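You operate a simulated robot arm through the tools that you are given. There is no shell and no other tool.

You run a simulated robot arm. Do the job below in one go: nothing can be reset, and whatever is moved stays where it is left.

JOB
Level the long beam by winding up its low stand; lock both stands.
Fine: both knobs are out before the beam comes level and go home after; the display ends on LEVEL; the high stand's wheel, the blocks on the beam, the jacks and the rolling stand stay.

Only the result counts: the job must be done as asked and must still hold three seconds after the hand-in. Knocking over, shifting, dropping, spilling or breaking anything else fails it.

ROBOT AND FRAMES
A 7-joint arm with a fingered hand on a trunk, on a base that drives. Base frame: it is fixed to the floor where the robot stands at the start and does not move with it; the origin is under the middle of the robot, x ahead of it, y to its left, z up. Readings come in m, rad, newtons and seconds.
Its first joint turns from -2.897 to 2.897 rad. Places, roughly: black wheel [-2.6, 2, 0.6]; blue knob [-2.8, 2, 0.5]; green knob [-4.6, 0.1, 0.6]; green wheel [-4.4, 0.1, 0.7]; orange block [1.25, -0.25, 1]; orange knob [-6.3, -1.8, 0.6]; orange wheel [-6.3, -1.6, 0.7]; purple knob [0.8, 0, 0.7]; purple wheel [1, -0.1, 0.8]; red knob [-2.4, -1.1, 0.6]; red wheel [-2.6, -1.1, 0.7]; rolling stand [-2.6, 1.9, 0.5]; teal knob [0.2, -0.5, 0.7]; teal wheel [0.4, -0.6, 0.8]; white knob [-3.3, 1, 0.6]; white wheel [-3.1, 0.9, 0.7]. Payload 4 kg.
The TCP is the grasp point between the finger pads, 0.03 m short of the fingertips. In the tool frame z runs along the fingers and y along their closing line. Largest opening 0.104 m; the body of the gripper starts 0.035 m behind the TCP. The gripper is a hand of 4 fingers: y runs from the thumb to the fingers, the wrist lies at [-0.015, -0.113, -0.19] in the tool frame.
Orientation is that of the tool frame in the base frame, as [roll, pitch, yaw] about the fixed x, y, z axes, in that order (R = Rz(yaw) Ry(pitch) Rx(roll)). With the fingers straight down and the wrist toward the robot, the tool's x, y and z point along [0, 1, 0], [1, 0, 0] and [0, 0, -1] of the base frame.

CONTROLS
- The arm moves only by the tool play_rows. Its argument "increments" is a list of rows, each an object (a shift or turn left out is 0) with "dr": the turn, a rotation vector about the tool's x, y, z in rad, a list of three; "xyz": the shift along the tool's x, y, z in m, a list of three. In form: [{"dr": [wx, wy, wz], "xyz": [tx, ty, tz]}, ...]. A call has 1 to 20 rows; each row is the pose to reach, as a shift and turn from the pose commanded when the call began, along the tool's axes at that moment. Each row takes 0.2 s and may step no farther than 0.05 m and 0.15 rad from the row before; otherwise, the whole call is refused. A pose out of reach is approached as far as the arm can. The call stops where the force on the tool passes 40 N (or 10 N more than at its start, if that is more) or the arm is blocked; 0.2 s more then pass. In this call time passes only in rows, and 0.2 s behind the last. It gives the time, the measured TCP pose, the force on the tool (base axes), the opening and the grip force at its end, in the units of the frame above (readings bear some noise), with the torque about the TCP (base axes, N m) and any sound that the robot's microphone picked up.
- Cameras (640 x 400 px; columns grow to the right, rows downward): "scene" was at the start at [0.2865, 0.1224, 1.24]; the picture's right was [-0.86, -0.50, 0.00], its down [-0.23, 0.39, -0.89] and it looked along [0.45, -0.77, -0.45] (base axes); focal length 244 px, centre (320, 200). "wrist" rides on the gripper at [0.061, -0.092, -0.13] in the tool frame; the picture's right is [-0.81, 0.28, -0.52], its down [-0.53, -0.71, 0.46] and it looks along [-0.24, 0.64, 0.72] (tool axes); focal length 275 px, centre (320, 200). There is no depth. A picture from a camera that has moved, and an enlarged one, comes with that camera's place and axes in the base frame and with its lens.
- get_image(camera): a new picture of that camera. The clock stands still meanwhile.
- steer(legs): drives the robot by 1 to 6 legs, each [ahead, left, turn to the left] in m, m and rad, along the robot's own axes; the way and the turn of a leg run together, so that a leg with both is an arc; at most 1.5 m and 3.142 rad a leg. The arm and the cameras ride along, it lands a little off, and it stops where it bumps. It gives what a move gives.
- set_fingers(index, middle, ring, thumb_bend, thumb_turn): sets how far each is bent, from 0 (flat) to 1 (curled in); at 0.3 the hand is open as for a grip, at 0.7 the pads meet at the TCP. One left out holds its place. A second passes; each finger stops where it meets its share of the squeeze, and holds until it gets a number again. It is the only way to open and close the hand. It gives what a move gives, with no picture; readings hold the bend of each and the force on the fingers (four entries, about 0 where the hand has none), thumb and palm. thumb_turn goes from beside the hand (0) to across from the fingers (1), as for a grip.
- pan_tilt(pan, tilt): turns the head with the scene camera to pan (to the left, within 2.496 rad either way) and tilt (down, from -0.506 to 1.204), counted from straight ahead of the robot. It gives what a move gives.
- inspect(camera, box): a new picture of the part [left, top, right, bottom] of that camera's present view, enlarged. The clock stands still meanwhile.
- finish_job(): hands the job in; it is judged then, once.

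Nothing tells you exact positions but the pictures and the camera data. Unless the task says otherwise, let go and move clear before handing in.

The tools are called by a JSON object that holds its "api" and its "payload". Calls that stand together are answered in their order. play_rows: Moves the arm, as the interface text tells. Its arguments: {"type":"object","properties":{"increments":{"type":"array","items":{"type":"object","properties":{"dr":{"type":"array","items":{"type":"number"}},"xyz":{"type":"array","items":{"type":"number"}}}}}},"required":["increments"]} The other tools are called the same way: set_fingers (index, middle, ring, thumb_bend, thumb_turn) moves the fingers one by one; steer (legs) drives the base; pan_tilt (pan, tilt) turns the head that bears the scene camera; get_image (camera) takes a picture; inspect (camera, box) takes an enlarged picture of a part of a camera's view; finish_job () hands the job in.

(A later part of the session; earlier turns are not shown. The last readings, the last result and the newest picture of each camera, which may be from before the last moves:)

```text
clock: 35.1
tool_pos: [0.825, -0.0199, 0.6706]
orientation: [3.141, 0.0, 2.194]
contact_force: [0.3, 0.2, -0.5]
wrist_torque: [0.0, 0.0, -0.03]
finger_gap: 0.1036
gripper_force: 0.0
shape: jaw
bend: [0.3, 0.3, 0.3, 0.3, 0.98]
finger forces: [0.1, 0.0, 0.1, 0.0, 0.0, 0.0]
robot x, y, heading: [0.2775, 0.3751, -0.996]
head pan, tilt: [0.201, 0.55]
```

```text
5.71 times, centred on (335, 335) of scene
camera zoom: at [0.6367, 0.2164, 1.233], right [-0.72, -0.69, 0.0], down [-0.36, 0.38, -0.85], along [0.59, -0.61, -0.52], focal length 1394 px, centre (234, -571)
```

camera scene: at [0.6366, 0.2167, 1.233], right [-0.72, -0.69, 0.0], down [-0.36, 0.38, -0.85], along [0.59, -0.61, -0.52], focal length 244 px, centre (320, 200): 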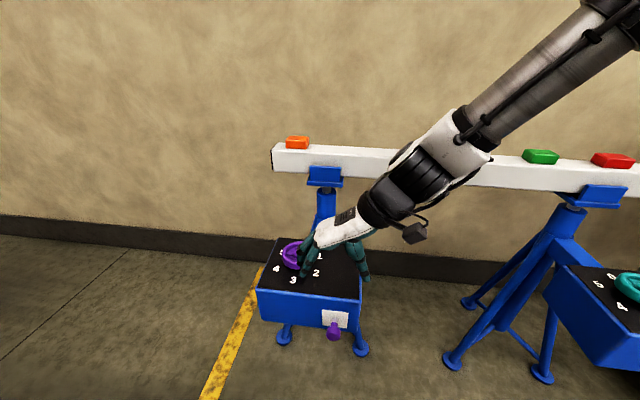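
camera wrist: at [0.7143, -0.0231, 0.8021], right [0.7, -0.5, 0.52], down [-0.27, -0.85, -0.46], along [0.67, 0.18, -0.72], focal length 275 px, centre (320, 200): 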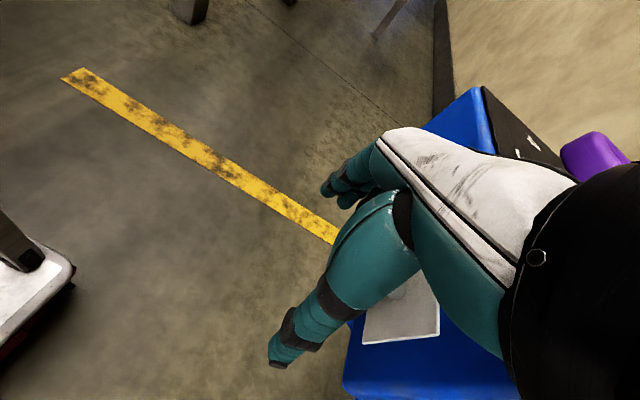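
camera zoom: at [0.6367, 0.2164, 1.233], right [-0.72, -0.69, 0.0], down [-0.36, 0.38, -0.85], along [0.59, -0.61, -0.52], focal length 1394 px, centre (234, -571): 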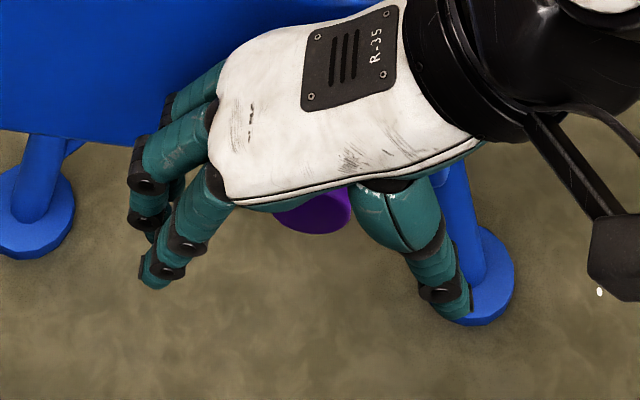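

The fingers fan toward the box in this orientation (index near the tool centre, ring finger toward the box), so closing in would hit the box. I'll rise and turn the hand half round so that the index faces the box and the rest is outside.

{"api": "play_rows", "payload": {"increments": [{"xyz": [0, 0, -0.04]}, {"xyz": [0, 0, -0.08]}, {"xyz": [0, 0, -0.12]}, {"xyz": [0, 0, -0.16]}, {"xyz": [0, 0, -0.2]}, {"xyz": [0, 0, -0.24]}, {"xyz": [0, 0, -0.28]}, {"xyz": [0, 0, -0.32]}, {"xyz": [0, 0, -0.36]}, {"xyz": [0, 0, -0.38], "dr": [0, 0, 0.14]}, {"xyz": [0, 0, -0.38], "dr": [0, 0, 0.28]}, {"xyz": [0, 0, -0.38], "dr": [0, 0, 0.42]}, {"xyz": [0, 0, -0.38], "dr": [0, 0, 0.56]}, {"xyz": [0, 0, -0.38], "dr": [0, 0, 0.7]}, {"xyz": [0, 0, -0.38], "dr": [0, 0, 0.84]}, {"xyz": [0, 0, -0.38], "dr": [0, 0, 0.98]}, {"xyz": [0, 0, -0.38], "dr": [0, 0, 1.12]}, {"xyz": [0, 0, -0.38], "dr": [0, 0, 1.26]}, {"xyz": [0, 0, -0.38], "dr": [0, 0, 1.4]}, {"xyz": [0, 0, -0.38], "dr": [0, 0, 1.54]}]}}

{"api": "play_rows", "payload": {"increments": [{"dr": [0, 0, 0.14]}, {"dr": [0, 0, 0.28]}, {"dr": [0, 0, 0.42]}, {"dr": [0, 0, 0.56]}, {"dr": [0, 0, 0.7]}, {"dr": [0, 0, 0.84]}, {"dr": [0, 0, 0.98]}, {"dr": [0, 0, 1.12]}, {"dr": [0, 0, 1.26]}, {"dr": [0, 0, 1.4]}, {"dr": [0, 0, 1.54]}, {"dr": [0, 0, 1.6]}]}}

{"api": "get_image", "payload": {"camera": "scene"}}

{"api": "get_image", "payload": {"camera": "wrist"}}

```text
clock: 39.3
tool_pos: [0.8266, -0.0214, 1.0515]
orientation: [3.142, -0.001, 0.652]
contact_force: [0.4, 0.0, 0.6]
wrist_torque: [-0.02, 0.02, 0.01]
finger_gap: 0.1038
gripper_force: 0.0
shape: jaw
bend: [0.3, 0.3, 0.3, 0.3, 0.98]
finger forces: [0.1, 0.0, 0.1, 0.1, 0.1, 0.1]
robot x, y, heading: [0.278, 0.3749, -1.003]
head pan, tilt: [0.201, 0.55]
```

```text
clock: 41.9
tool_pos: [0.8257, -0.021, 1.0524]
orientation: [3.141, 0.0, -0.946]
contact_force: [0.9, 0.1, -0.4]
wrist_torque: [0.05, -0.03, -0.05]
finger_gap: 0.1037
gripper_force: 0.1
shape: jaw
bend: [0.3, 0.3, 0.3, 0.3, 0.98]
finger forces: [0.1, 0.0, 0.0, 0.0, 0.1, 0.0]
robot x, y, heading: [0.2758, 0.3751, -1.003]
head pan, tilt: [0.201, 0.55]
```

```text
taken
camera scene: at [0.6367, 0.2165, 1.233], right [-0.72, -0.69, 0.0], down [-0.36, 0.38, -0.85], along [0.59, -0.61, -0.52], focal length 244 px, centre (320, 200)
```

scene: 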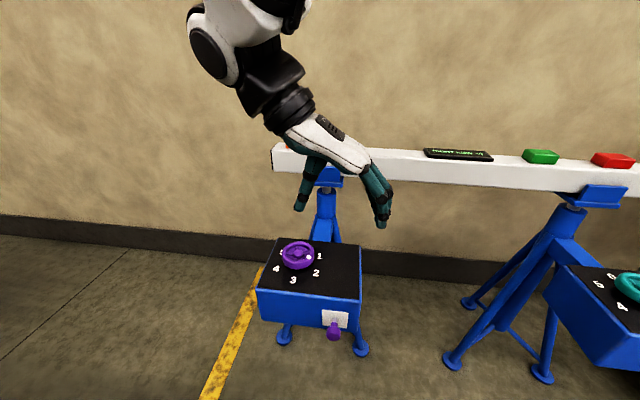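

```text
taken
camera wrist: at [0.9354, -0.0156, 1.1835], right [-0.7, 0.5, 0.52], down [0.27, 0.85, -0.46], along [-0.67, -0.18, -0.72], focal length 275 px, centre (320, 200)
```

wrist: 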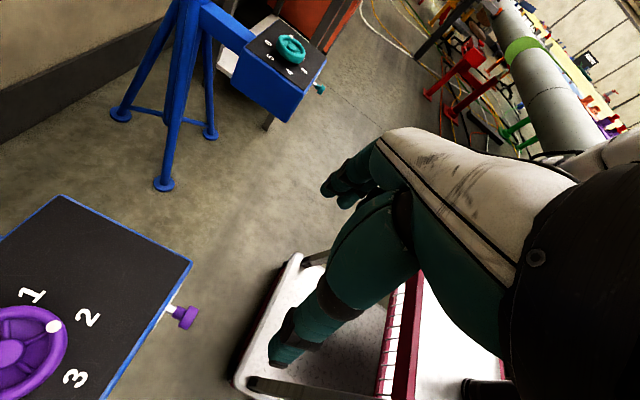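

The hand turned fine. The wrist camera sees both knobs now, so I'll zoom in to refine them.

{"api": "inspect", "payload": {"camera": "wrist", "box": [130, 270, 230, 340]}}

{"api": "inspect", "payload": {"camera": "wrist", "box": [230, 10, 350, 130]}}

```text
5.71 times, centred on (180, 305) of wrist
camera zoom: at [0.9354, -0.0156, 1.1835], right [-0.7, 0.5, 0.52], down [0.27, 0.85, -0.46], along [-0.67, -0.18, -0.72], focal length 1573 px, centre (1120, -400)
```

zoom: 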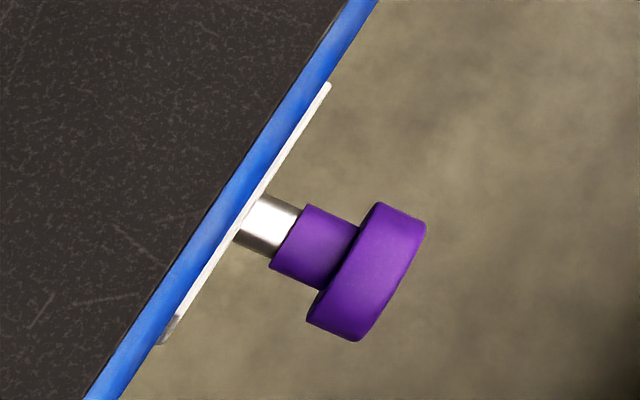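

```text
3.33 times, centred on (290, 70) of wrist
camera zoom: at [0.9354, -0.0156, 1.1835], right [-0.7, 0.5, 0.52], down [0.27, 0.85, -0.46], along [-0.67, -0.18, -0.72], focal length 918 px, centre (420, 633)
```

zoom: 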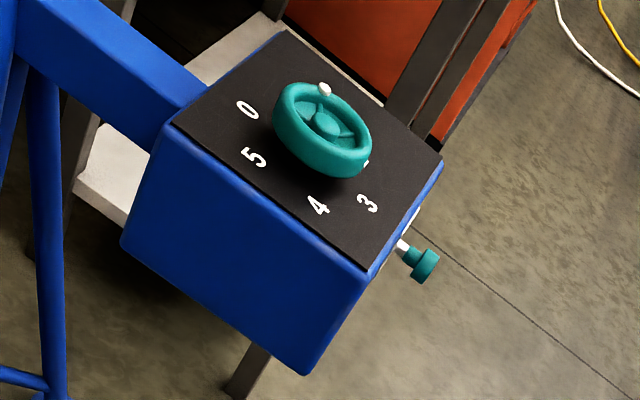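

The purple cap's centre is near (0.839, -0.039, 0.671), 38 mm out from the plate. I'll come down over it with the new hand orientation.

{"api": "play_rows", "payload": {"increments": [{"xyz": [0.012, 0, 0.04]}, {"xyz": [0.0235, 0, 0.08]}, {"xyz": [0.0235, 0, 0.12]}, {"xyz": [0.0235, 0, 0.16]}, {"xyz": [0.0235, 0, 0.2]}, {"xyz": [0.0235, 0, 0.24]}, {"xyz": [0.0235, 0, 0.28]}]}}

{"api": "get_image", "payload": {"camera": "wrist"}}

{"api": "inspect", "payload": {"camera": "scene", "box": [250, 200, 410, 350]}}

```text
clock: 43.5
tool_pos: [0.8392, -0.0429, 0.7721]
orientation: [-3.138, -0.001, -0.952]
contact_force: [0.5, 0.2, 0.1]
wrist_torque: [0.0, -0.01, -0.01]
finger_gap: 0.104
gripper_force: 0.0
shape: jaw
bend: [0.3, 0.3, 0.3, 0.3, 0.98]
finger forces: [0.0, 0.0, 0.1, 0.1, 0.0, 0.0]
robot x, y, heading: [0.2764, 0.3703, -1.006]
head pan, tilt: [0.201, 0.55]
```

```text
taken
camera wrist: at [0.9487, -0.0379, 0.9041], right [-0.7, 0.5, 0.52], down [0.27, 0.85, -0.45], along [-0.66, -0.18, -0.73], focal length 275 px, centre (320, 200)
```

wrist: 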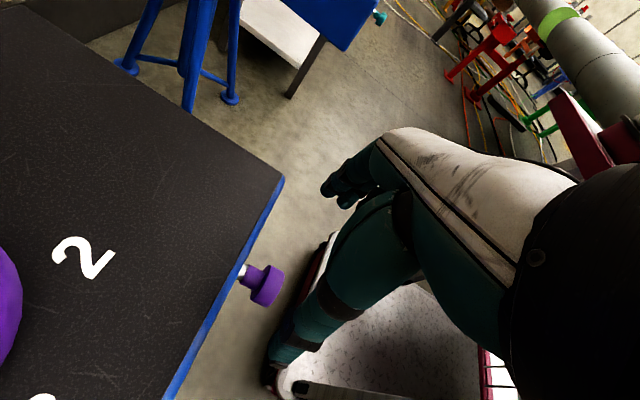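

```text
2.67 times, centred on (330, 275) of scene
camera zoom: at [0.6332, 0.253, 1.1918], right [-0.43, -0.9, 0.0], down [-0.79, 0.38, -0.48], along [0.43, -0.21, -0.88], focal length 650 px, centre (293, 0)
```

zoom: 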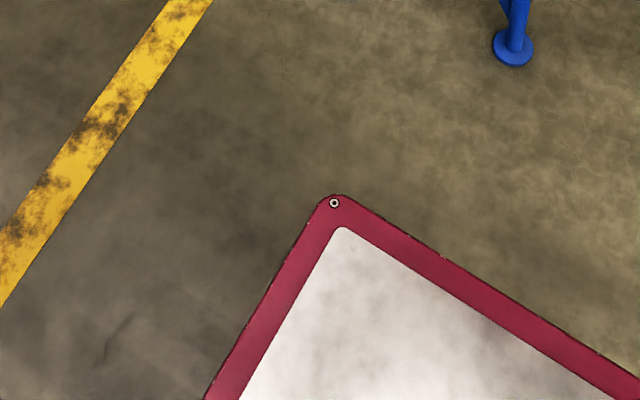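

The scene camera has been turned — the arm's elbow probably pushed on the head. Let me see what the scene camera sees before going on.

{"api": "get_image", "payload": {"camera": "scene"}}

```text
taken
camera scene: at [0.6332, 0.253, 1.1918], right [-0.43, -0.9, 0.0], down [-0.79, 0.38, -0.48], along [0.43, -0.21, -0.88], focal length 244 px, centre (320, 200)
```

scene: 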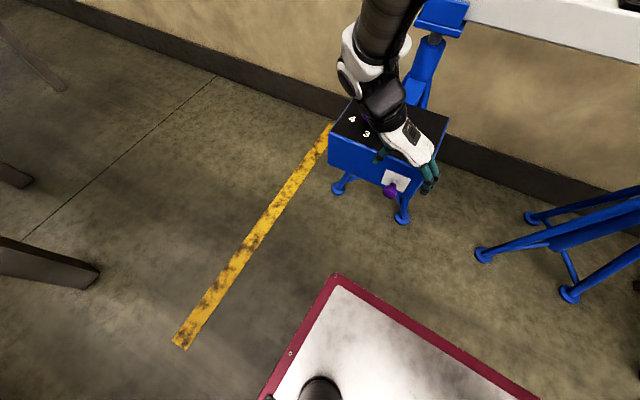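

The arm's elbow is pressing on the head. I'll lift back up, swing the head out of the way to the left, and check whether the head stays clear.

{"api": "play_rows", "payload": {"increments": [{"xyz": [0, 0, -0.04]}, {"xyz": [0, 0, -0.08]}, {"xyz": [0, 0, -0.12]}, {"xyz": [0, 0, -0.16]}, {"xyz": [0, 0, -0.2]}, {"xyz": [0, 0, -0.24]}, {"xyz": [0, 0, -0.28]}]}}

{"api": "get_image", "payload": {"camera": "scene"}}

```text
clock: 44.4
tool_pos: [0.8138, -0.1127, 0.9075]
orientation: [3.138, -0.003, -1.097]
contact_force: [0.0, 1.5, 0.3]
wrist_torque: [0.02, 0.01, 0.03]
finger_gap: 0.1038
gripper_force: 0.1
shape: jaw
bend: [0.3, 0.3, 0.3, 0.3, 0.98]
finger forces: [0.0, 0.0, 0.0, 0.0, 0.1, 0.1]
robot x, y, heading: [0.2759, 0.3692, -1.008]
head pan, tilt: [0.201, 0.55]
stopped in row 4: the arm was blocked; the commanded pose is now the measured one
```

```text
taken
camera scene: at [0.6363, 0.2157, 1.2344], right [-0.73, -0.69, 0.0], down [-0.35, 0.37, -0.86], along [0.59, -0.62, -0.51], focal length 244 px, centre (320, 200)
```

scene: 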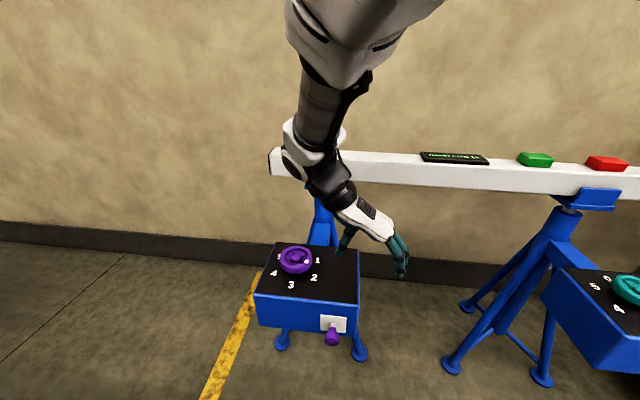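

The elbow is jammed against the head. I'll turn the head left, away from the arm, to free it.

{"api": "pan_tilt", "payload": {"pan": 1.6, "tilt": 0.3}}

{"api": "get_image", "payload": {"camera": "scene"}}

{"api": "get_image", "payload": {"camera": "wrist"}}

```text
clock: 45.9
tool_pos: [0.8154, -0.1102, 0.9077]
orientation: [3.139, -0.001, -1.09]
contact_force: [0.0, 0.4, -0.1]
wrist_torque: [-0.01, -0.04, -0.02]
finger_gap: 0.1038
gripper_force: 0.0
shape: jaw
bend: [0.3, 0.3, 0.3, 0.3, 0.98]
finger forces: [0.0, 0.1, 0.1, 0.1, 0.0, 0.1]
robot x, y, heading: [0.2783, 0.3741, -1.01]
head pan, tilt: [1.6, 0.3]
```

```text
taken
camera scene: at [0.6517, 0.3334, 1.2559], right [0.56, -0.83, 0.0], down [-0.24, -0.17, -0.96], along [0.79, 0.54, -0.3], focal length 244 px, centre (320, 200)
```

scene: 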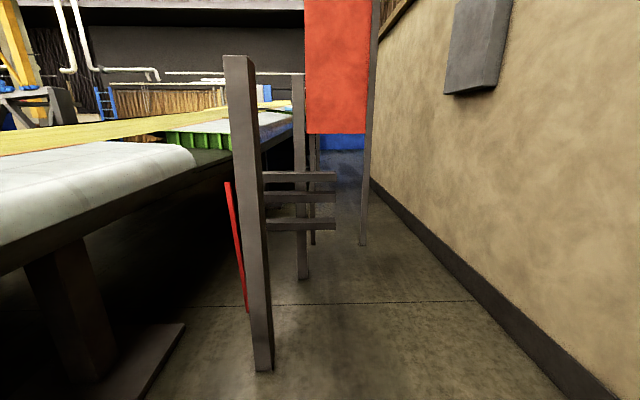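

```text
taken
camera wrist: at [0.9243, -0.1216, 1.0388], right [-0.62, 0.59, 0.52], down [0.39, 0.8, -0.46], along [-0.69, -0.08, -0.72], focal length 275 px, centre (320, 200)
```

wrist: 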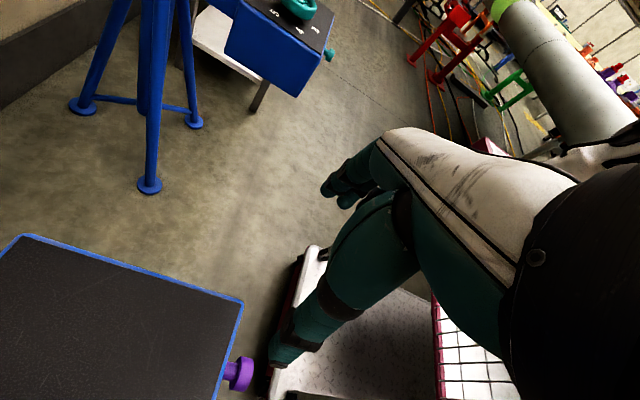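

The head is free now. At this station the arm is cramped beside the head for the purple knob, so I'll lift the hand and drive about 0.45 m left so that the purple stand lies straight ahead of the arm.

{"api": "play_rows", "payload": {"increments": [{"xyz": [0, 0, -0.04]}, {"xyz": [0, 0, -0.08]}, {"xyz": [0, 0, -0.12]}, {"xyz": [0, 0, -0.16]}]}}

{"api": "steer", "payload": {"legs": [[0, 0.45, 0.056]]}}

{"api": "get_image", "payload": {"camera": "wrist"}}

```text
clock: 46.9
tool_pos: [0.8138, -0.1081, 1.0688]
orientation: [3.139, 0.0, -1.09]
contact_force: [1.1, -0.1, 1.0]
wrist_torque: [0.02, -0.01, -0.02]
finger_gap: 0.1041
gripper_force: 0.0
shape: jaw
bend: [0.3, 0.3, 0.3, 0.3, 0.98]
finger forces: [0.0, 0.1, 0.0, 0.0, 0.1, 0.1]
robot x, y, heading: [0.2794, 0.3765, -1.003]
head pan, tilt: [1.6, 0.3]
```

```text
clock: 49.6
tool_pos: [1.2019, 0.1609, 1.0683]
orientation: [3.14, 0.001, -1.045]
contact_force: [0.4, -0.2, -0.4]
wrist_torque: [-0.02, -0.02, 0.01]
finger_gap: 0.1036
gripper_force: 0.0
shape: jaw
bend: [0.3, 0.3, 0.3, 0.3, 0.98]
finger forces: [0.0, 0.0, 0.0, 0.0, 0.1, 0.1]
robot x, y, heading: [0.6408, 0.6165, -0.96]
head pan, tilt: [1.6, 0.3]
```

```text
taken
camera wrist: at [1.3115, 0.1556, 1.1993], right [-0.64, 0.56, 0.52], down [0.35, 0.82, -0.46], along [-0.68, -0.11, -0.72], focal length 275 px, centre (320, 200)
```

wrist: 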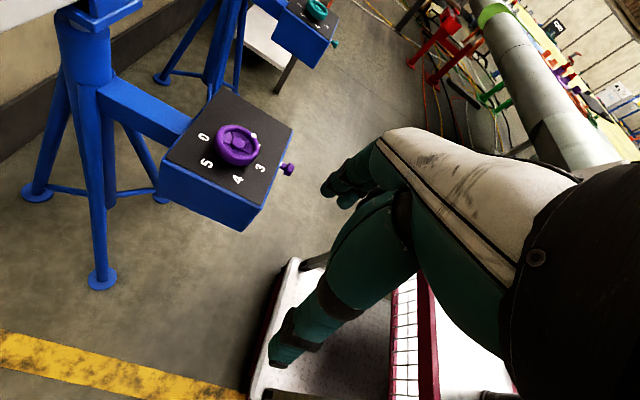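

Now the purple stand is ahead and to the right of the arm. I'll move the hand along the beam to above the knob, squaring its yaw.

{"api": "play_rows", "payload": {"increments": [{"xyz": [-0.001, 0.0414, 0], "dr": [0, 0, -0.01]}, {"xyz": [-0.002, 0.0828, 0], "dr": [0, 0, -0.02]}, {"xyz": [-0.003, 0.1242, 0], "dr": [0, 0, -0.03]}, {"xyz": [-0.004, 0.1656, 0], "dr": [0, 0, -0.04]}, {"xyz": [-0.005, 0.207, 0], "dr": [0, 0, -0.05]}, {"xyz": [-0.006, 0.2484, 0], "dr": [0, 0, -0.06]}, {"xyz": [-0.007, 0.2898, 0], "dr": [0, 0, -0.07]}, {"xyz": [-0.007, 0.3312, 0], "dr": [0, 0, -0.08]}, {"xyz": [-0.007, 0.3726, 0], "dr": [0, 0, -0.09]}, {"xyz": [-0.0074, 0.4142, 0], "dr": [0, 0, -0.098]}]}}

{"api": "pan_tilt", "payload": {"pan": 0.5, "tilt": 0.5}}

{"api": "get_image", "payload": {"camera": "scene"}}

{"api": "get_image", "payload": {"camera": "wrist"}}

```text
clock: 51.8
tool_pos: [0.8392, -0.0414, 1.069]
orientation: [3.14, -0.001, -0.945]
contact_force: [0.2, 0.0, -0.9]
wrist_torque: [-0.02, -0.02, -0.02]
finger_gap: 0.1038
gripper_force: 0.0
shape: jaw
bend: [0.3, 0.3, 0.3, 0.3, 0.98]
finger forces: [0.0, 0.0, 0.0, 0.0, 0.0, 0.0]
robot x, y, heading: [0.6418, 0.6171, -0.958]
head pan, tilt: [1.6, 0.3]
```

```text
clock: 53.1
tool_pos: [0.8405, -0.0424, 1.0679]
orientation: [3.139, -0.001, -0.948]
contact_force: [0.1, -0.2, -0.4]
wrist_torque: [-0.02, 0.01, -0.02]
finger_gap: 0.1038
gripper_force: 0.1
shape: jaw
bend: [0.3, 0.3, 0.3, 0.3, 0.98]
finger forces: [0.0, 0.1, 0.1, 0.1, 0.1, 0.0]
robot x, y, heading: [0.6413, 0.6203, -0.961]
head pan, tilt: [0.499, 0.499]
```

```text
taken
camera scene: at [1.0268, 0.4998, 1.2376], right [-0.44, -0.9, 0.0], down [-0.43, 0.21, -0.88], along [0.79, -0.39, -0.48], focal length 244 px, centre (320, 200)
```

scene: 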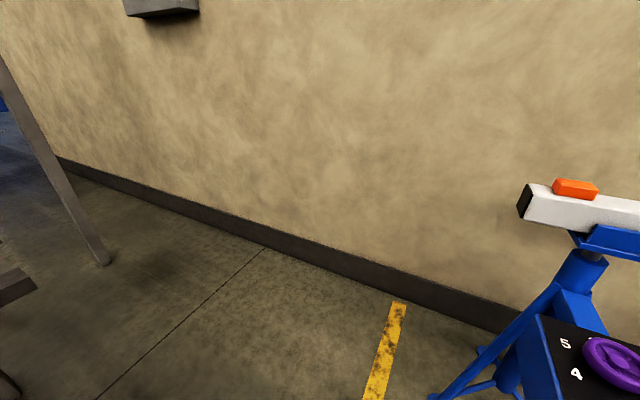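

```text
taken
camera wrist: at [0.9505, -0.0367, 1.1992], right [-0.7, 0.5, 0.52], down [0.27, 0.85, -0.46], along [-0.67, -0.18, -0.72], focal length 275 px, centre (320, 200)
```

wrist: 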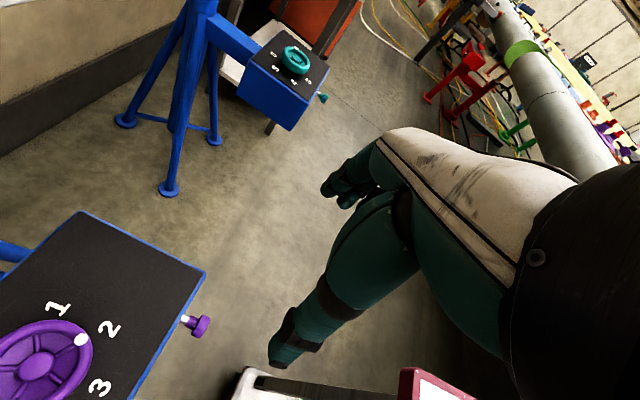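

I'll zoom in on the purple knob once more from here.

{"api": "inspect", "payload": {"camera": "wrist", "box": [150, 290, 250, 360]}}

{"api": "pan_tilt", "payload": {"pan": -0.2, "tilt": 0.5}}

{"api": "get_image", "payload": {"camera": "scene"}}

```text
5.71 times, centred on (200, 325) of wrist
camera zoom: at [0.9505, -0.0367, 1.1992], right [-0.7, 0.5, 0.52], down [0.27, 0.85, -0.46], along [-0.67, -0.18, -0.72], focal length 1573 px, centre (1006, -514)
```

zoom: 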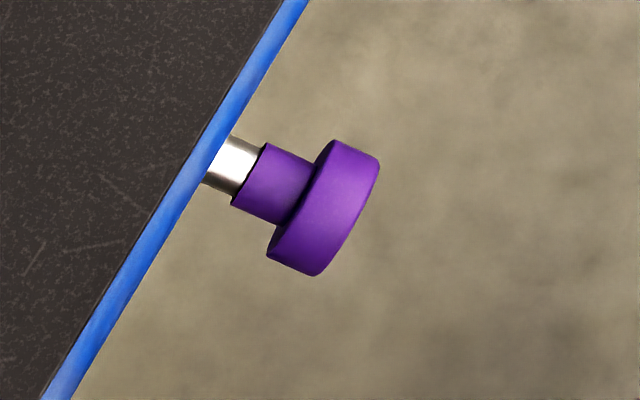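

```text
clock: 54.2
tool_pos: [0.8402, -0.0426, 1.0674]
orientation: [3.139, 0.0, -0.947]
contact_force: [-0.1, 0.6, 0.4]
wrist_torque: [0.01, 0.0, 0.0]
finger_gap: 0.1037
gripper_force: 0.1
shape: jaw
bend: [0.3, 0.3, 0.3, 0.3, 0.98]
finger forces: [0.1, 0.0, 0.0, 0.0, 0.0, 0.0]
robot x, y, heading: [0.6434, 0.6198, -0.959]
head pan, tilt: [-0.201, 0.499]
```

```text
taken
camera scene: at [0.9817, 0.4567, 1.2376], right [-0.92, -0.4, 0.0], down [-0.19, 0.44, -0.88], along [0.35, -0.8, -0.48], focal length 244 px, centre (320, 200)
```

scene: 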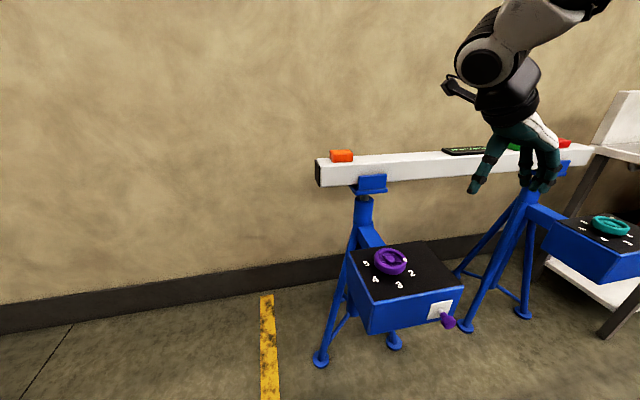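

The knob cap is at about (0.840, -0.040) and the TCP is right above it. I'll lower in two stages and keep an eye on the head.

{"api": "play_rows", "payload": {"increments": [{"xyz": [0, 0, 0.04]}, {"xyz": [0, 0, 0.08]}, {"xyz": [0, 0, 0.12]}, {"xyz": [0, 0, 0.16]}, {"xyz": [0, 0, 0.2]}, {"xyz": [0, 0, 0.24]}, {"xyz": [0, 0, 0.28]}]}}

{"api": "get_image", "payload": {"camera": "scene"}}

{"api": "get_image", "payload": {"camera": "wrist"}}

```text
clock: 55.8
tool_pos: [0.836, -0.0408, 0.788]
orientation: [3.14, -0.002, -0.949]
contact_force: [-0.2, 0.6, 0.3]
wrist_torque: [-0.01, 0.01, 0.01]
finger_gap: 0.1041
gripper_force: 0.0
shape: jaw
bend: [0.3, 0.3, 0.3, 0.3, 0.98]
finger forces: [0.0, 0.0, 0.1, 0.0, 0.1, 0.1]
robot x, y, heading: [0.6412, 0.6194, -0.956]
head pan, tilt: [-0.201, 0.499]
```

```text
taken
camera scene: at [0.9813, 0.4566, 1.2376], right [-0.92, -0.4, 0.0], down [-0.19, 0.44, -0.88], along [0.35, -0.8, -0.48], focal length 244 px, centre (320, 200)
```

scene: 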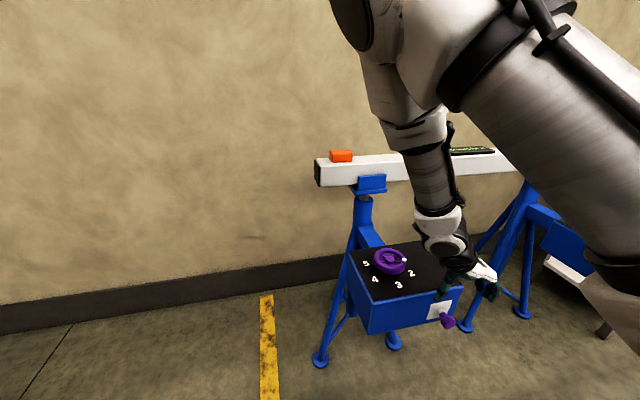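

```text
taken
camera wrist: at [0.9465, -0.0361, 0.9192], right [-0.7, 0.5, 0.52], down [0.27, 0.85, -0.46], along [-0.67, -0.18, -0.72], focal length 275 px, centre (320, 200)
```

wrist: 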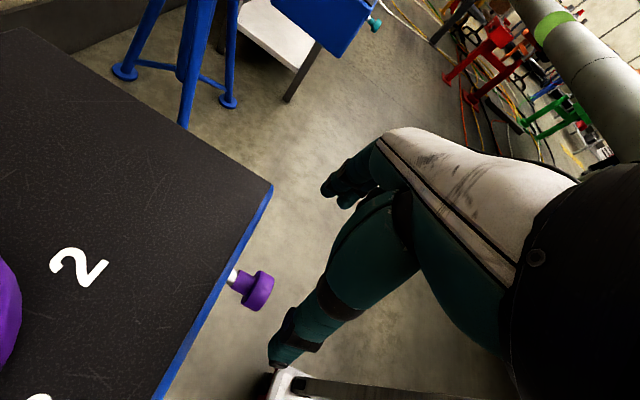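

The knob sits about 5 mm toward the thumb from the TCP. I'll correct that while lowering the last 12 cm.

{"api": "play_rows", "payload": {"increments": [{"xyz": [0.002, -0.0047, 0.03]}, {"xyz": [0.002, -0.0047, 0.06]}, {"xyz": [0.002, -0.0047, 0.09]}, {"xyz": [0.002, -0.0047, 0.118]}]}}

{"api": "get_image", "payload": {"camera": "wrist"}}

{"api": "inspect", "payload": {"camera": "scene", "box": [380, 220, 520, 350]}}

```text
clock: 56.8
tool_pos: [0.8431, -0.0407, 0.669]
orientation: [3.14, -0.001, -0.948]
contact_force: [-0.4, -0.2, -0.4]
wrist_torque: [0.0, 0.02, 0.01]
finger_gap: 0.1037
gripper_force: 0.0
shape: jaw
bend: [0.3, 0.3, 0.3, 0.3, 0.98]
finger forces: [0.0, 0.0, 0.0, 0.0, 0.1, 0.0]
robot x, y, heading: [0.6413, 0.6238, -0.961]
head pan, tilt: [-0.201, 0.499]
```

```text
taken
camera wrist: at [0.9533, -0.0351, 0.8012], right [-0.7, 0.5, 0.52], down [0.27, 0.85, -0.46], along [-0.67, -0.18, -0.72], focal length 275 px, centre (320, 200)
```

wrist: 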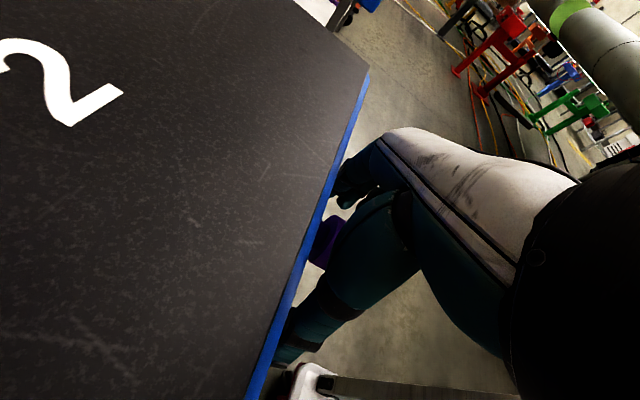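

```text
3.08 times, centred on (450, 285) of scene
camera zoom: at [0.9817, 0.4568, 1.2376], right [-0.92, -0.4, 0.0], down [-0.19, 0.44, -0.88], along [0.35, -0.8, -0.48], focal length 750 px, centre (-80, -62)
```

zoom: 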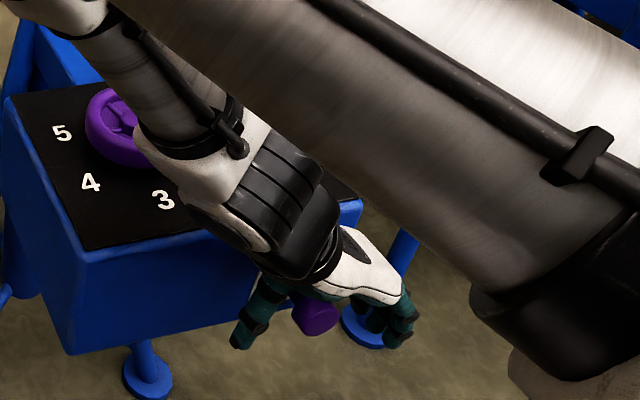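

The cap sits between thumb and index. I'll close the thumb, index and middle fingers on it.

{"api": "set_fingers", "payload": {"index": 0.7, "middle": 0.7, "thumb_bend": 0.7}}

{"api": "get_image", "payload": {"camera": "wrist"}}

{"api": "inspect", "payload": {"camera": "scene", "box": [400, 260, 500, 350]}}

```text
clock: 57.8
tool_pos: [0.8422, -0.0397, 0.6699]
orientation: [3.14, -0.001, -0.949]
contact_force: [-7.9, -5.3, -5.6]
wrist_torque: [-0.03, 0.07, 0.04]
finger_gap: 0.0188
gripper_force: 8.8
shape: fingers
bend: [0.61, 0.66, 0.3, 0.66, 0.97]
finger forces: [9.4, 3.2, 0.0, 0.1, 4.5, 0.1]
robot x, y, heading: [0.6433, 0.6171, -0.96]
head pan, tilt: [-0.201, 0.499]
```

```text
taken
camera wrist: at [0.9528, -0.0354, 0.8011], right [-0.69, 0.5, 0.52], down [0.27, 0.85, -0.46], along [-0.67, -0.18, -0.72], focal length 275 px, centre (320, 200)
```

wrist: 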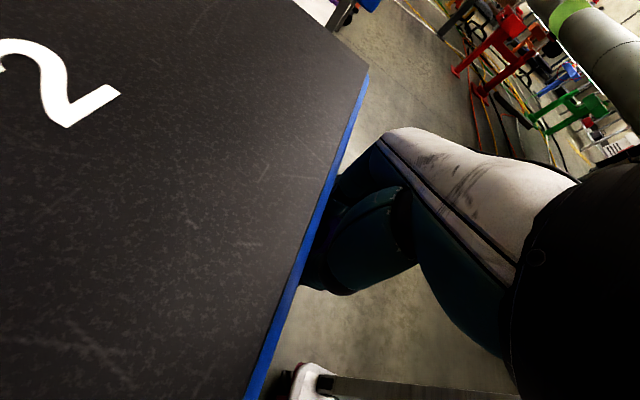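

```text
4.44 times, centred on (450, 305) of scene
camera zoom: at [0.9815, 0.4564, 1.2375], right [-0.92, -0.4, 0.0], down [-0.19, 0.44, -0.88], along [0.35, -0.8, -0.48], focal length 1084 px, centre (-258, -267)
```

zoom: 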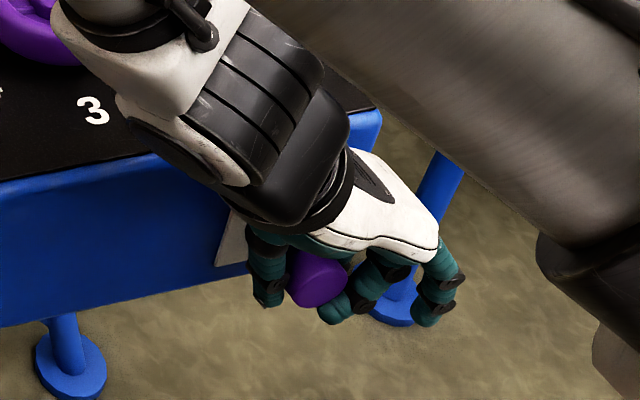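

The index and thumb hold the knob's neck behind the cap. Now I'll pull straight out in small steps.

{"api": "play_rows", "payload": {"increments": [{"xyz": [-0.006, 0, 0]}, {"xyz": [-0.012, 0, 0]}, {"xyz": [-0.018, 0, 0]}, {"xyz": [-0.024, 0, 0]}, {"xyz": [-0.03, 0, 0]}]}}

{"api": "get_image", "payload": {"camera": "wrist"}}

{"api": "inspect", "payload": {"camera": "scene", "box": [400, 260, 500, 350]}}

```text
clock: 59.0
tool_pos: [0.8273, -0.0157, 0.6713]
orientation: [3.14, -0.001, -0.947]
contact_force: [-8.5, -10.9, -9.4]
wrist_torque: [-0.04, 0.03, 0.07]
finger_gap: 0.0188
gripper_force: 10.2
shape: fingers
bend: [0.59, 0.66, 0.3, 0.66, 0.97]
finger forces: [11.9, 4.2, 0.0, 0.0, 3.8, 0.0]
robot x, y, heading: [0.6464, 0.6208, -0.956]
head pan, tilt: [-0.201, 0.499]
```

```text
taken
camera wrist: at [0.9361, -0.0099, 0.8017], right [-0.7, 0.5, 0.52], down [0.27, 0.85, -0.46], along [-0.67, -0.18, -0.72], focal length 275 px, centre (320, 200)
```

wrist: 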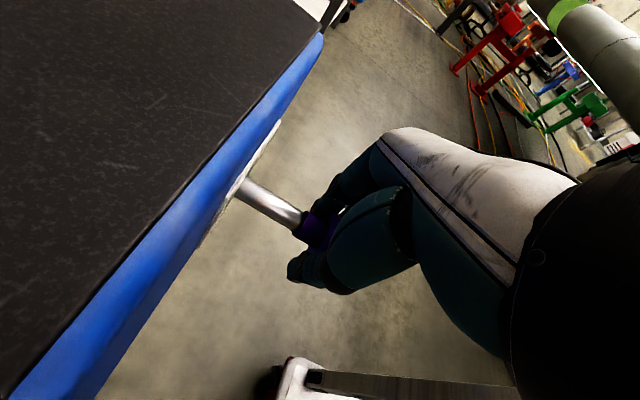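

```text
4.44 times, centred on (450, 305) of scene
camera zoom: at [0.9816, 0.4563, 1.2375], right [-0.92, -0.4, 0.0], down [-0.19, 0.44, -0.88], along [0.35, -0.8, -0.48], focal length 1084 px, centre (-258, -267)
```

zoom: 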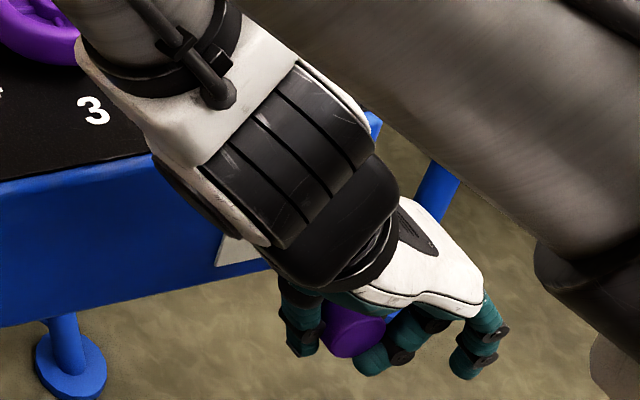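

The pin slides out easily; it has come about 28 mm. I'll pull further until it reaches its stop.

{"api": "play_rows", "payload": {"increments": [{"xyz": [-0.005, 0, 0]}, {"xyz": [-0.01, 0, 0]}, {"xyz": [-0.015, 0, 0]}, {"xyz": [-0.02, 0, 0]}]}}

{"api": "get_image", "payload": {"camera": "wrist"}}

```text
clock: 60.0
tool_pos: [0.8149, 0.0033, 0.6703]
orientation: [3.141, 0.004, -0.952]
contact_force: [-3.6, 1.1, 0.0]
wrist_torque: [0.07, -0.02, -0.11]
finger_gap: 0.0043
gripper_force: 1.5
shape: fingers
bend: [0.68, 0.7, 0.3, 0.7, 0.97]
finger forces: [3.3, 0.0, 0.1, 0.0, 0.1, 0.0]
robot x, y, heading: [0.6406, 0.62, -0.956]
head pan, tilt: [-0.201, 0.499]
```

```text
taken
camera wrist: at [0.923, 0.0071, 0.8016], right [-0.69, 0.5, 0.52], down [0.27, 0.85, -0.45], along [-0.67, -0.18, -0.72], focal length 275 px, centre (320, 200)
```

wrist: 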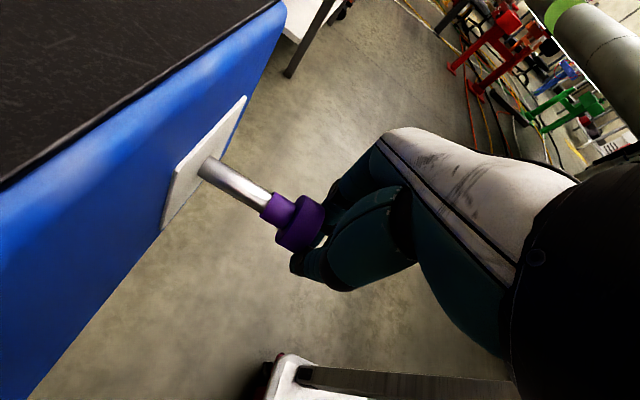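

The pin hit its stop and the fingers slipped off the cap, so the purple knob is fully out. I'll open the hand, back off and check that it stays out.

{"api": "set_fingers", "payload": {"index": 0.3, "middle": 0.3, "thumb_bend": 0.3}}

{"api": "play_rows", "payload": {"increments": [{"xyz": [-0.02, 0, 0]}, {"xyz": [-0.03, 0, -0.04]}, {"xyz": [-0.03, 0, -0.08]}, {"xyz": [-0.03, 0, -0.12]}, {"xyz": [-0.03, 0, -0.16]}, {"xyz": [-0.03, 0, -0.2]}, {"xyz": [-0.03, 0, -0.24]}, {"xyz": [-0.03, 0, -0.28]}, {"xyz": [-0.03, 0, -0.32]}, {"xyz": [-0.03, 0, -0.36]}]}}

{"api": "get_image", "payload": {"camera": "wrist"}}

{"api": "get_image", "payload": {"camera": "scene"}}

```text
clock: 61.0
tool_pos: [0.8145, 0.0001, 0.6723]
orientation: [3.14, 0.0, -0.948]
contact_force: [-0.4, 0.2, 0.0]
wrist_torque: [0.02, -0.03, 0.02]
finger_gap: 0.1026
gripper_force: 0.0
shape: fingers
bend: [0.3, 0.3, 0.3, 0.3, 0.97]
finger forces: [0.0, 0.0, 0.0, 0.0, 0.0, 0.1]
robot x, y, heading: [0.6441, 0.6192, -0.959]
head pan, tilt: [-0.201, 0.499]
```

```text
clock: 63.1
tool_pos: [0.7306, 0.0164, 1.0047]
orientation: [-3.12, -0.002, -1.16]
contact_force: [0.2, -0.8, 0.4]
wrist_torque: [-0.04, 0.04, 0.01]
finger_gap: 0.1029
gripper_force: 0.0
shape: fingers
bend: [0.3, 0.3, 0.3, 0.3, 0.97]
finger forces: [0.0, 0.0, 0.1, 0.0, 0.0, 0.1]
out of reach, approached as far as the arm can: row 3, 4, 5, 6, 7, 8
robot x, y, heading: [0.6435, 0.6176, -0.959]
head pan, tilt: [-0.201, 0.499]
stopped in row 10: the arm was blocked; the commanded pose is now the measured one
```

```text
taken
camera wrist: at [0.8358, -0.002, 1.137], right [-0.59, 0.63, 0.51], down [0.45, 0.78, -0.44], along [-0.67, -0.03, -0.74], focal length 275 px, centre (320, 200)
```

wrist: 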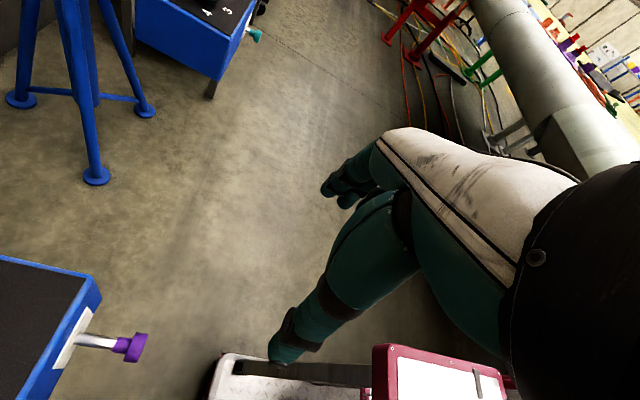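

```text
taken
camera scene: at [0.9838, 0.4585, 1.2348], right [-0.9, -0.43, 0.0], down [-0.22, 0.46, -0.86], along [0.37, -0.78, -0.51], focal length 244 px, centre (320, 200)
```

scene: 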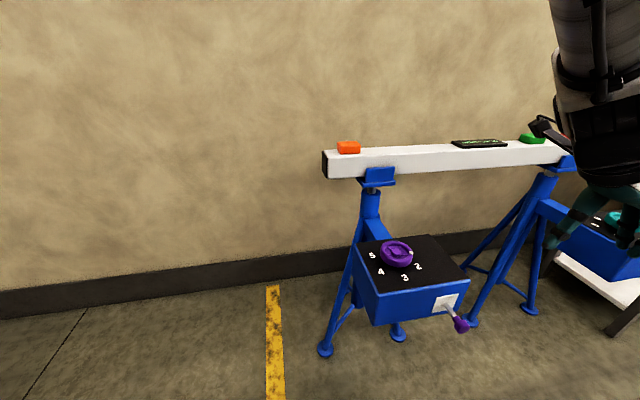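

The purple knob stays out. The arm brushes the head here, so I'll move the hand forward, straighten it, and then drive right to the teal stand.

{"api": "play_rows", "payload": {"increments": [{"xyz": [0.035, 0.006, -0.01], "dr": [-0.005, 0, -0.05]}, {"xyz": [0.07, 0.012, -0.02], "dr": [-0.01, 0, -0.1]}, {"xyz": [0.1, 0.018, -0.04], "dr": [-0.016, 0, -0.15]}, {"xyz": [0.128, 0.024, -0.06], "dr": [-0.0216, 0, -0.213]}]}}

{"api": "get_image", "payload": {"camera": "scene"}}

```text
clock: 64.1
tool_pos: [0.7628, -0.1096, 1.0632]
orientation: [3.134, -0.005, -0.94]
contact_force: [0.4, 1.0, 0.0]
wrist_torque: [0.02, 0.02, -0.01]
finger_gap: 0.103
gripper_force: 0.0
shape: fingers
bend: [0.3, 0.3, 0.3, 0.3, 0.97]
finger forces: [0.0, 0.1, 0.1, 0.1, 0.1, 0.0]
robot x, y, heading: [0.645, 0.6162, -0.957]
head pan, tilt: [-0.201, 0.499]
```

```text
taken
camera scene: at [0.9818, 0.4568, 1.2375], right [-0.92, -0.4, 0.0], down [-0.19, 0.44, -0.88], along [0.35, -0.8, -0.48], focal length 244 px, centre (320, 200)
```

scene: 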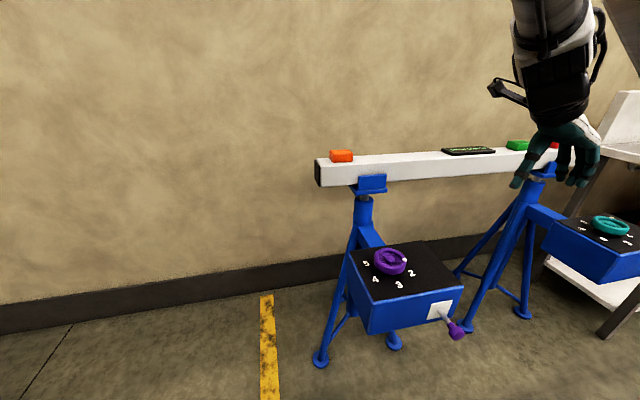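

The head is clear and the hand is high. I'll drive right along the beam to the teal stand.

{"api": "steer", "payload": {"legs": [[0, -0.73, 0.005]]}}

{"api": "get_image", "payload": {"camera": "scene"}}

{"api": "get_image", "payload": {"camera": "wrist"}}

```text
clock: 68.1
tool_pos: [0.1918, -0.5302, 1.0622]
orientation: [3.135, -0.006, -0.918]
contact_force: [-0.6, 0.4, -0.4]
wrist_torque: [0.01, 0.0, -0.03]
finger_gap: 0.1031
gripper_force: 0.0
shape: fingers
bend: [0.3, 0.3, 0.3, 0.3, 0.97]
finger forces: [0.0, 0.1, 0.0, 0.0, 0.0, 0.0]
robot x, y, heading: [0.0597, 0.1983, -0.941]
head pan, tilt: [-0.201, 0.499]
```

```text
taken
camera scene: at [0.3982, 0.0419, 1.2375], right [-0.91, -0.42, 0.0], down [-0.2, 0.43, -0.88], along [0.37, -0.8, -0.48], focal length 244 px, centre (320, 200)
```

scene: 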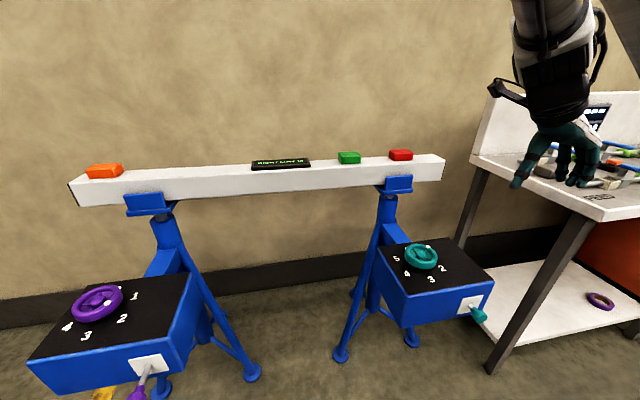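

```text
taken
camera wrist: at [0.3008, -0.5207, 1.1936], right [-0.71, 0.48, 0.52], down [0.24, 0.85, -0.46], along [-0.66, -0.2, -0.72], focal length 275 px, centre (320, 200)
```

wrist: 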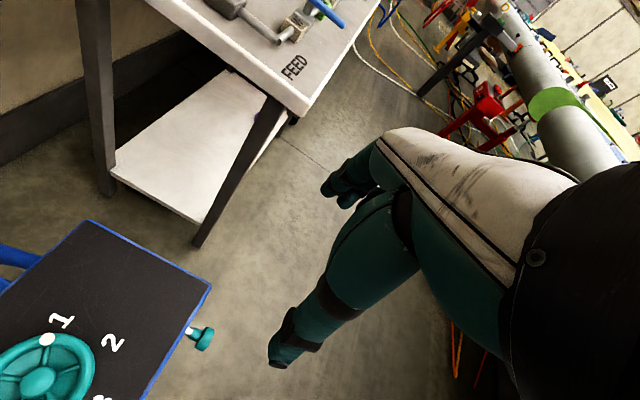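

Good view of the teal stand. Zooming in on the teal knob in both cameras.

{"api": "inspect", "payload": {"camera": "wrist", "box": [150, 300, 250, 370]}}

{"api": "inspect", "payload": {"camera": "scene", "box": [440, 280, 520, 340]}}

{"api": "inspect", "payload": {"camera": "scene", "box": [240, 140, 340, 180]}}

{"api": "inspect", "payload": {"camera": "scene", "box": [370, 225, 500, 325]}}

{"api": "inspect", "payload": {"camera": "scene", "box": [40, 260, 200, 400]}}

```text
5.71 times, centred on (200, 335) of wrist
camera zoom: at [0.3008, -0.5207, 1.1936], right [-0.71, 0.48, 0.52], down [0.24, 0.85, -0.46], along [-0.66, -0.2, -0.72], focal length 1573 px, centre (1006, -571)
```

zoom: 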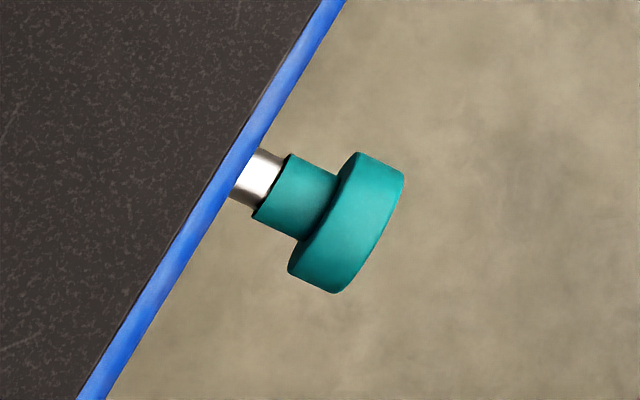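

```text
6.67 times, centred on (480, 310) of scene
camera zoom: at [0.3982, 0.0419, 1.2375], right [-0.91, -0.42, 0.0], down [-0.2, 0.43, -0.88], along [0.37, -0.8, -0.48], focal length 1626 px, centre (-747, -533)
```

zoom: 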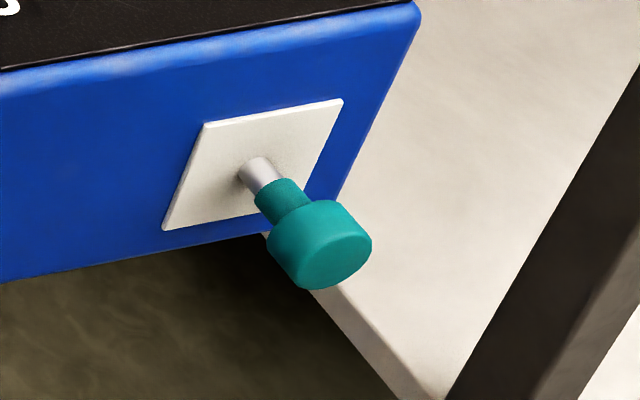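

```text
6.40 times, centred on (290, 160) of scene
camera zoom: at [0.3982, 0.0419, 1.2375], right [-0.91, -0.42, 0.0], down [-0.2, 0.43, -0.88], along [0.37, -0.8, -0.48], focal length 1561 px, centre (512, 456)
```

zoom: 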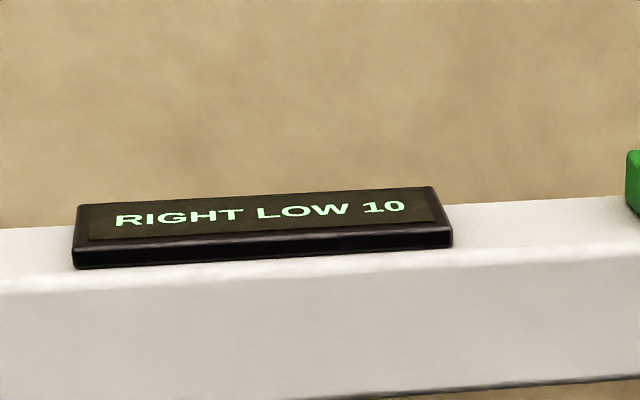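

```text
4.00 times, centred on (435, 275) of scene
camera zoom: at [0.3982, 0.0419, 1.2375], right [-0.91, -0.42, 0.0], down [-0.2, 0.43, -0.88], along [0.37, -0.8, -0.48], focal length 976 px, centre (-140, -100)
```

zoom: 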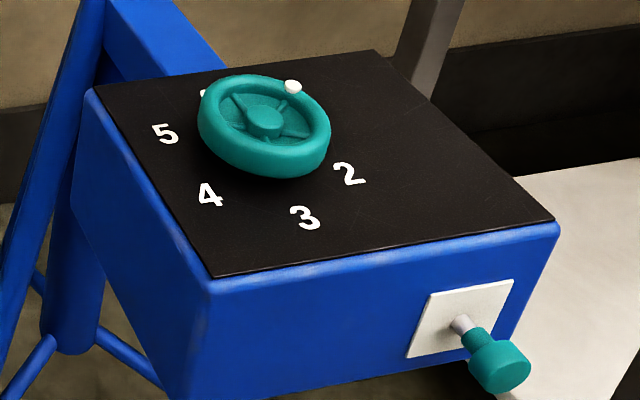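

```text
2.86 times, centred on (120, 330) of scene
camera zoom: at [0.3982, 0.0419, 1.2375], right [-0.91, -0.42, 0.0], down [-0.2, 0.43, -0.88], along [0.37, -0.8, -0.48], focal length 697 px, centre (891, -171)
```

zoom: 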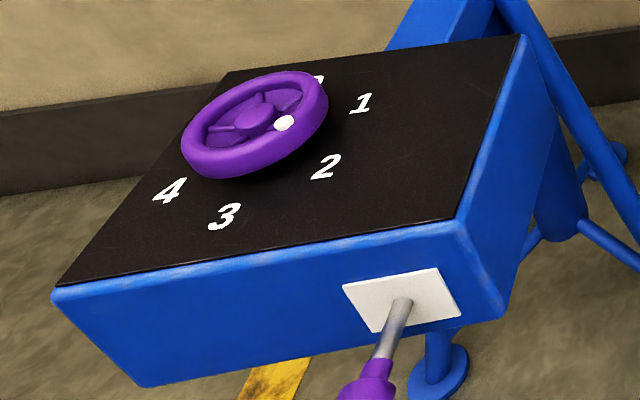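

The teal cap is at about (0.1915, -0.507, 0.667). I'll move over it and lower partway.

{"api": "play_rows", "payload": {"increments": [{"xyz": [-0.0156, -0.0138, 0.03], "dr": [0.006, -0.006, 0.029]}, {"xyz": [-0.0156, -0.0138, 0.07], "dr": [0.006, -0.006, 0.029]}, {"xyz": [-0.0156, -0.0138, 0.11], "dr": [0.006, -0.006, 0.029]}, {"xyz": [-0.0156, -0.0138, 0.15], "dr": [0.006, -0.006, 0.029]}, {"xyz": [-0.0156, -0.0138, 0.19], "dr": [0.006, -0.006, 0.029]}, {"xyz": [-0.0156, -0.0138, 0.23], "dr": [0.006, -0.006, 0.029]}, {"xyz": [-0.0156, -0.0138, 0.275], "dr": [0.006, -0.006, 0.029]}]}}

{"api": "get_image", "payload": {"camera": "wrist"}}

{"api": "get_image", "payload": {"camera": "scene"}}

```text
clock: 69.7
tool_pos: [0.1931, -0.5112, 0.7878]
orientation: [-3.141, 0.002, -0.948]
contact_force: [-0.2, 0.4, -0.1]
wrist_torque: [-0.01, 0.0, 0.03]
finger_gap: 0.1032
gripper_force: 0.1
shape: fingers
bend: [0.3, 0.3, 0.3, 0.3, 0.97]
finger forces: [0.1, 0.1, 0.0, 0.0, 0.1, 0.0]
robot x, y, heading: [0.0562, 0.2015, -0.937]
head pan, tilt: [-0.201, 0.499]
```

```text
taken
camera wrist: at [0.3027, -0.5052, 0.9192], right [-0.7, 0.5, 0.52], down [0.27, 0.85, -0.46], along [-0.67, -0.18, -0.72], focal length 275 px, centre (320, 200)
```

wrist: 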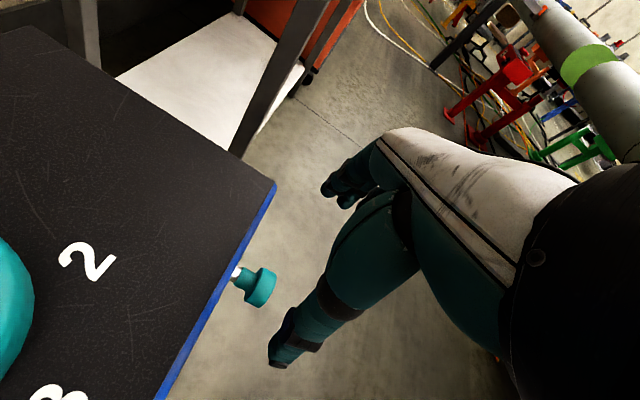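

```text
taken
camera scene: at [0.3982, 0.0421, 1.2376], right [-0.91, -0.42, 0.0], down [-0.2, 0.43, -0.88], along [0.37, -0.8, -0.48], focal length 244 px, centre (320, 200)
```

scene: 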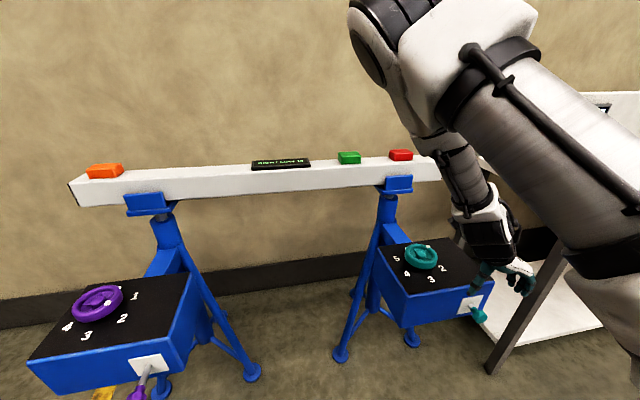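

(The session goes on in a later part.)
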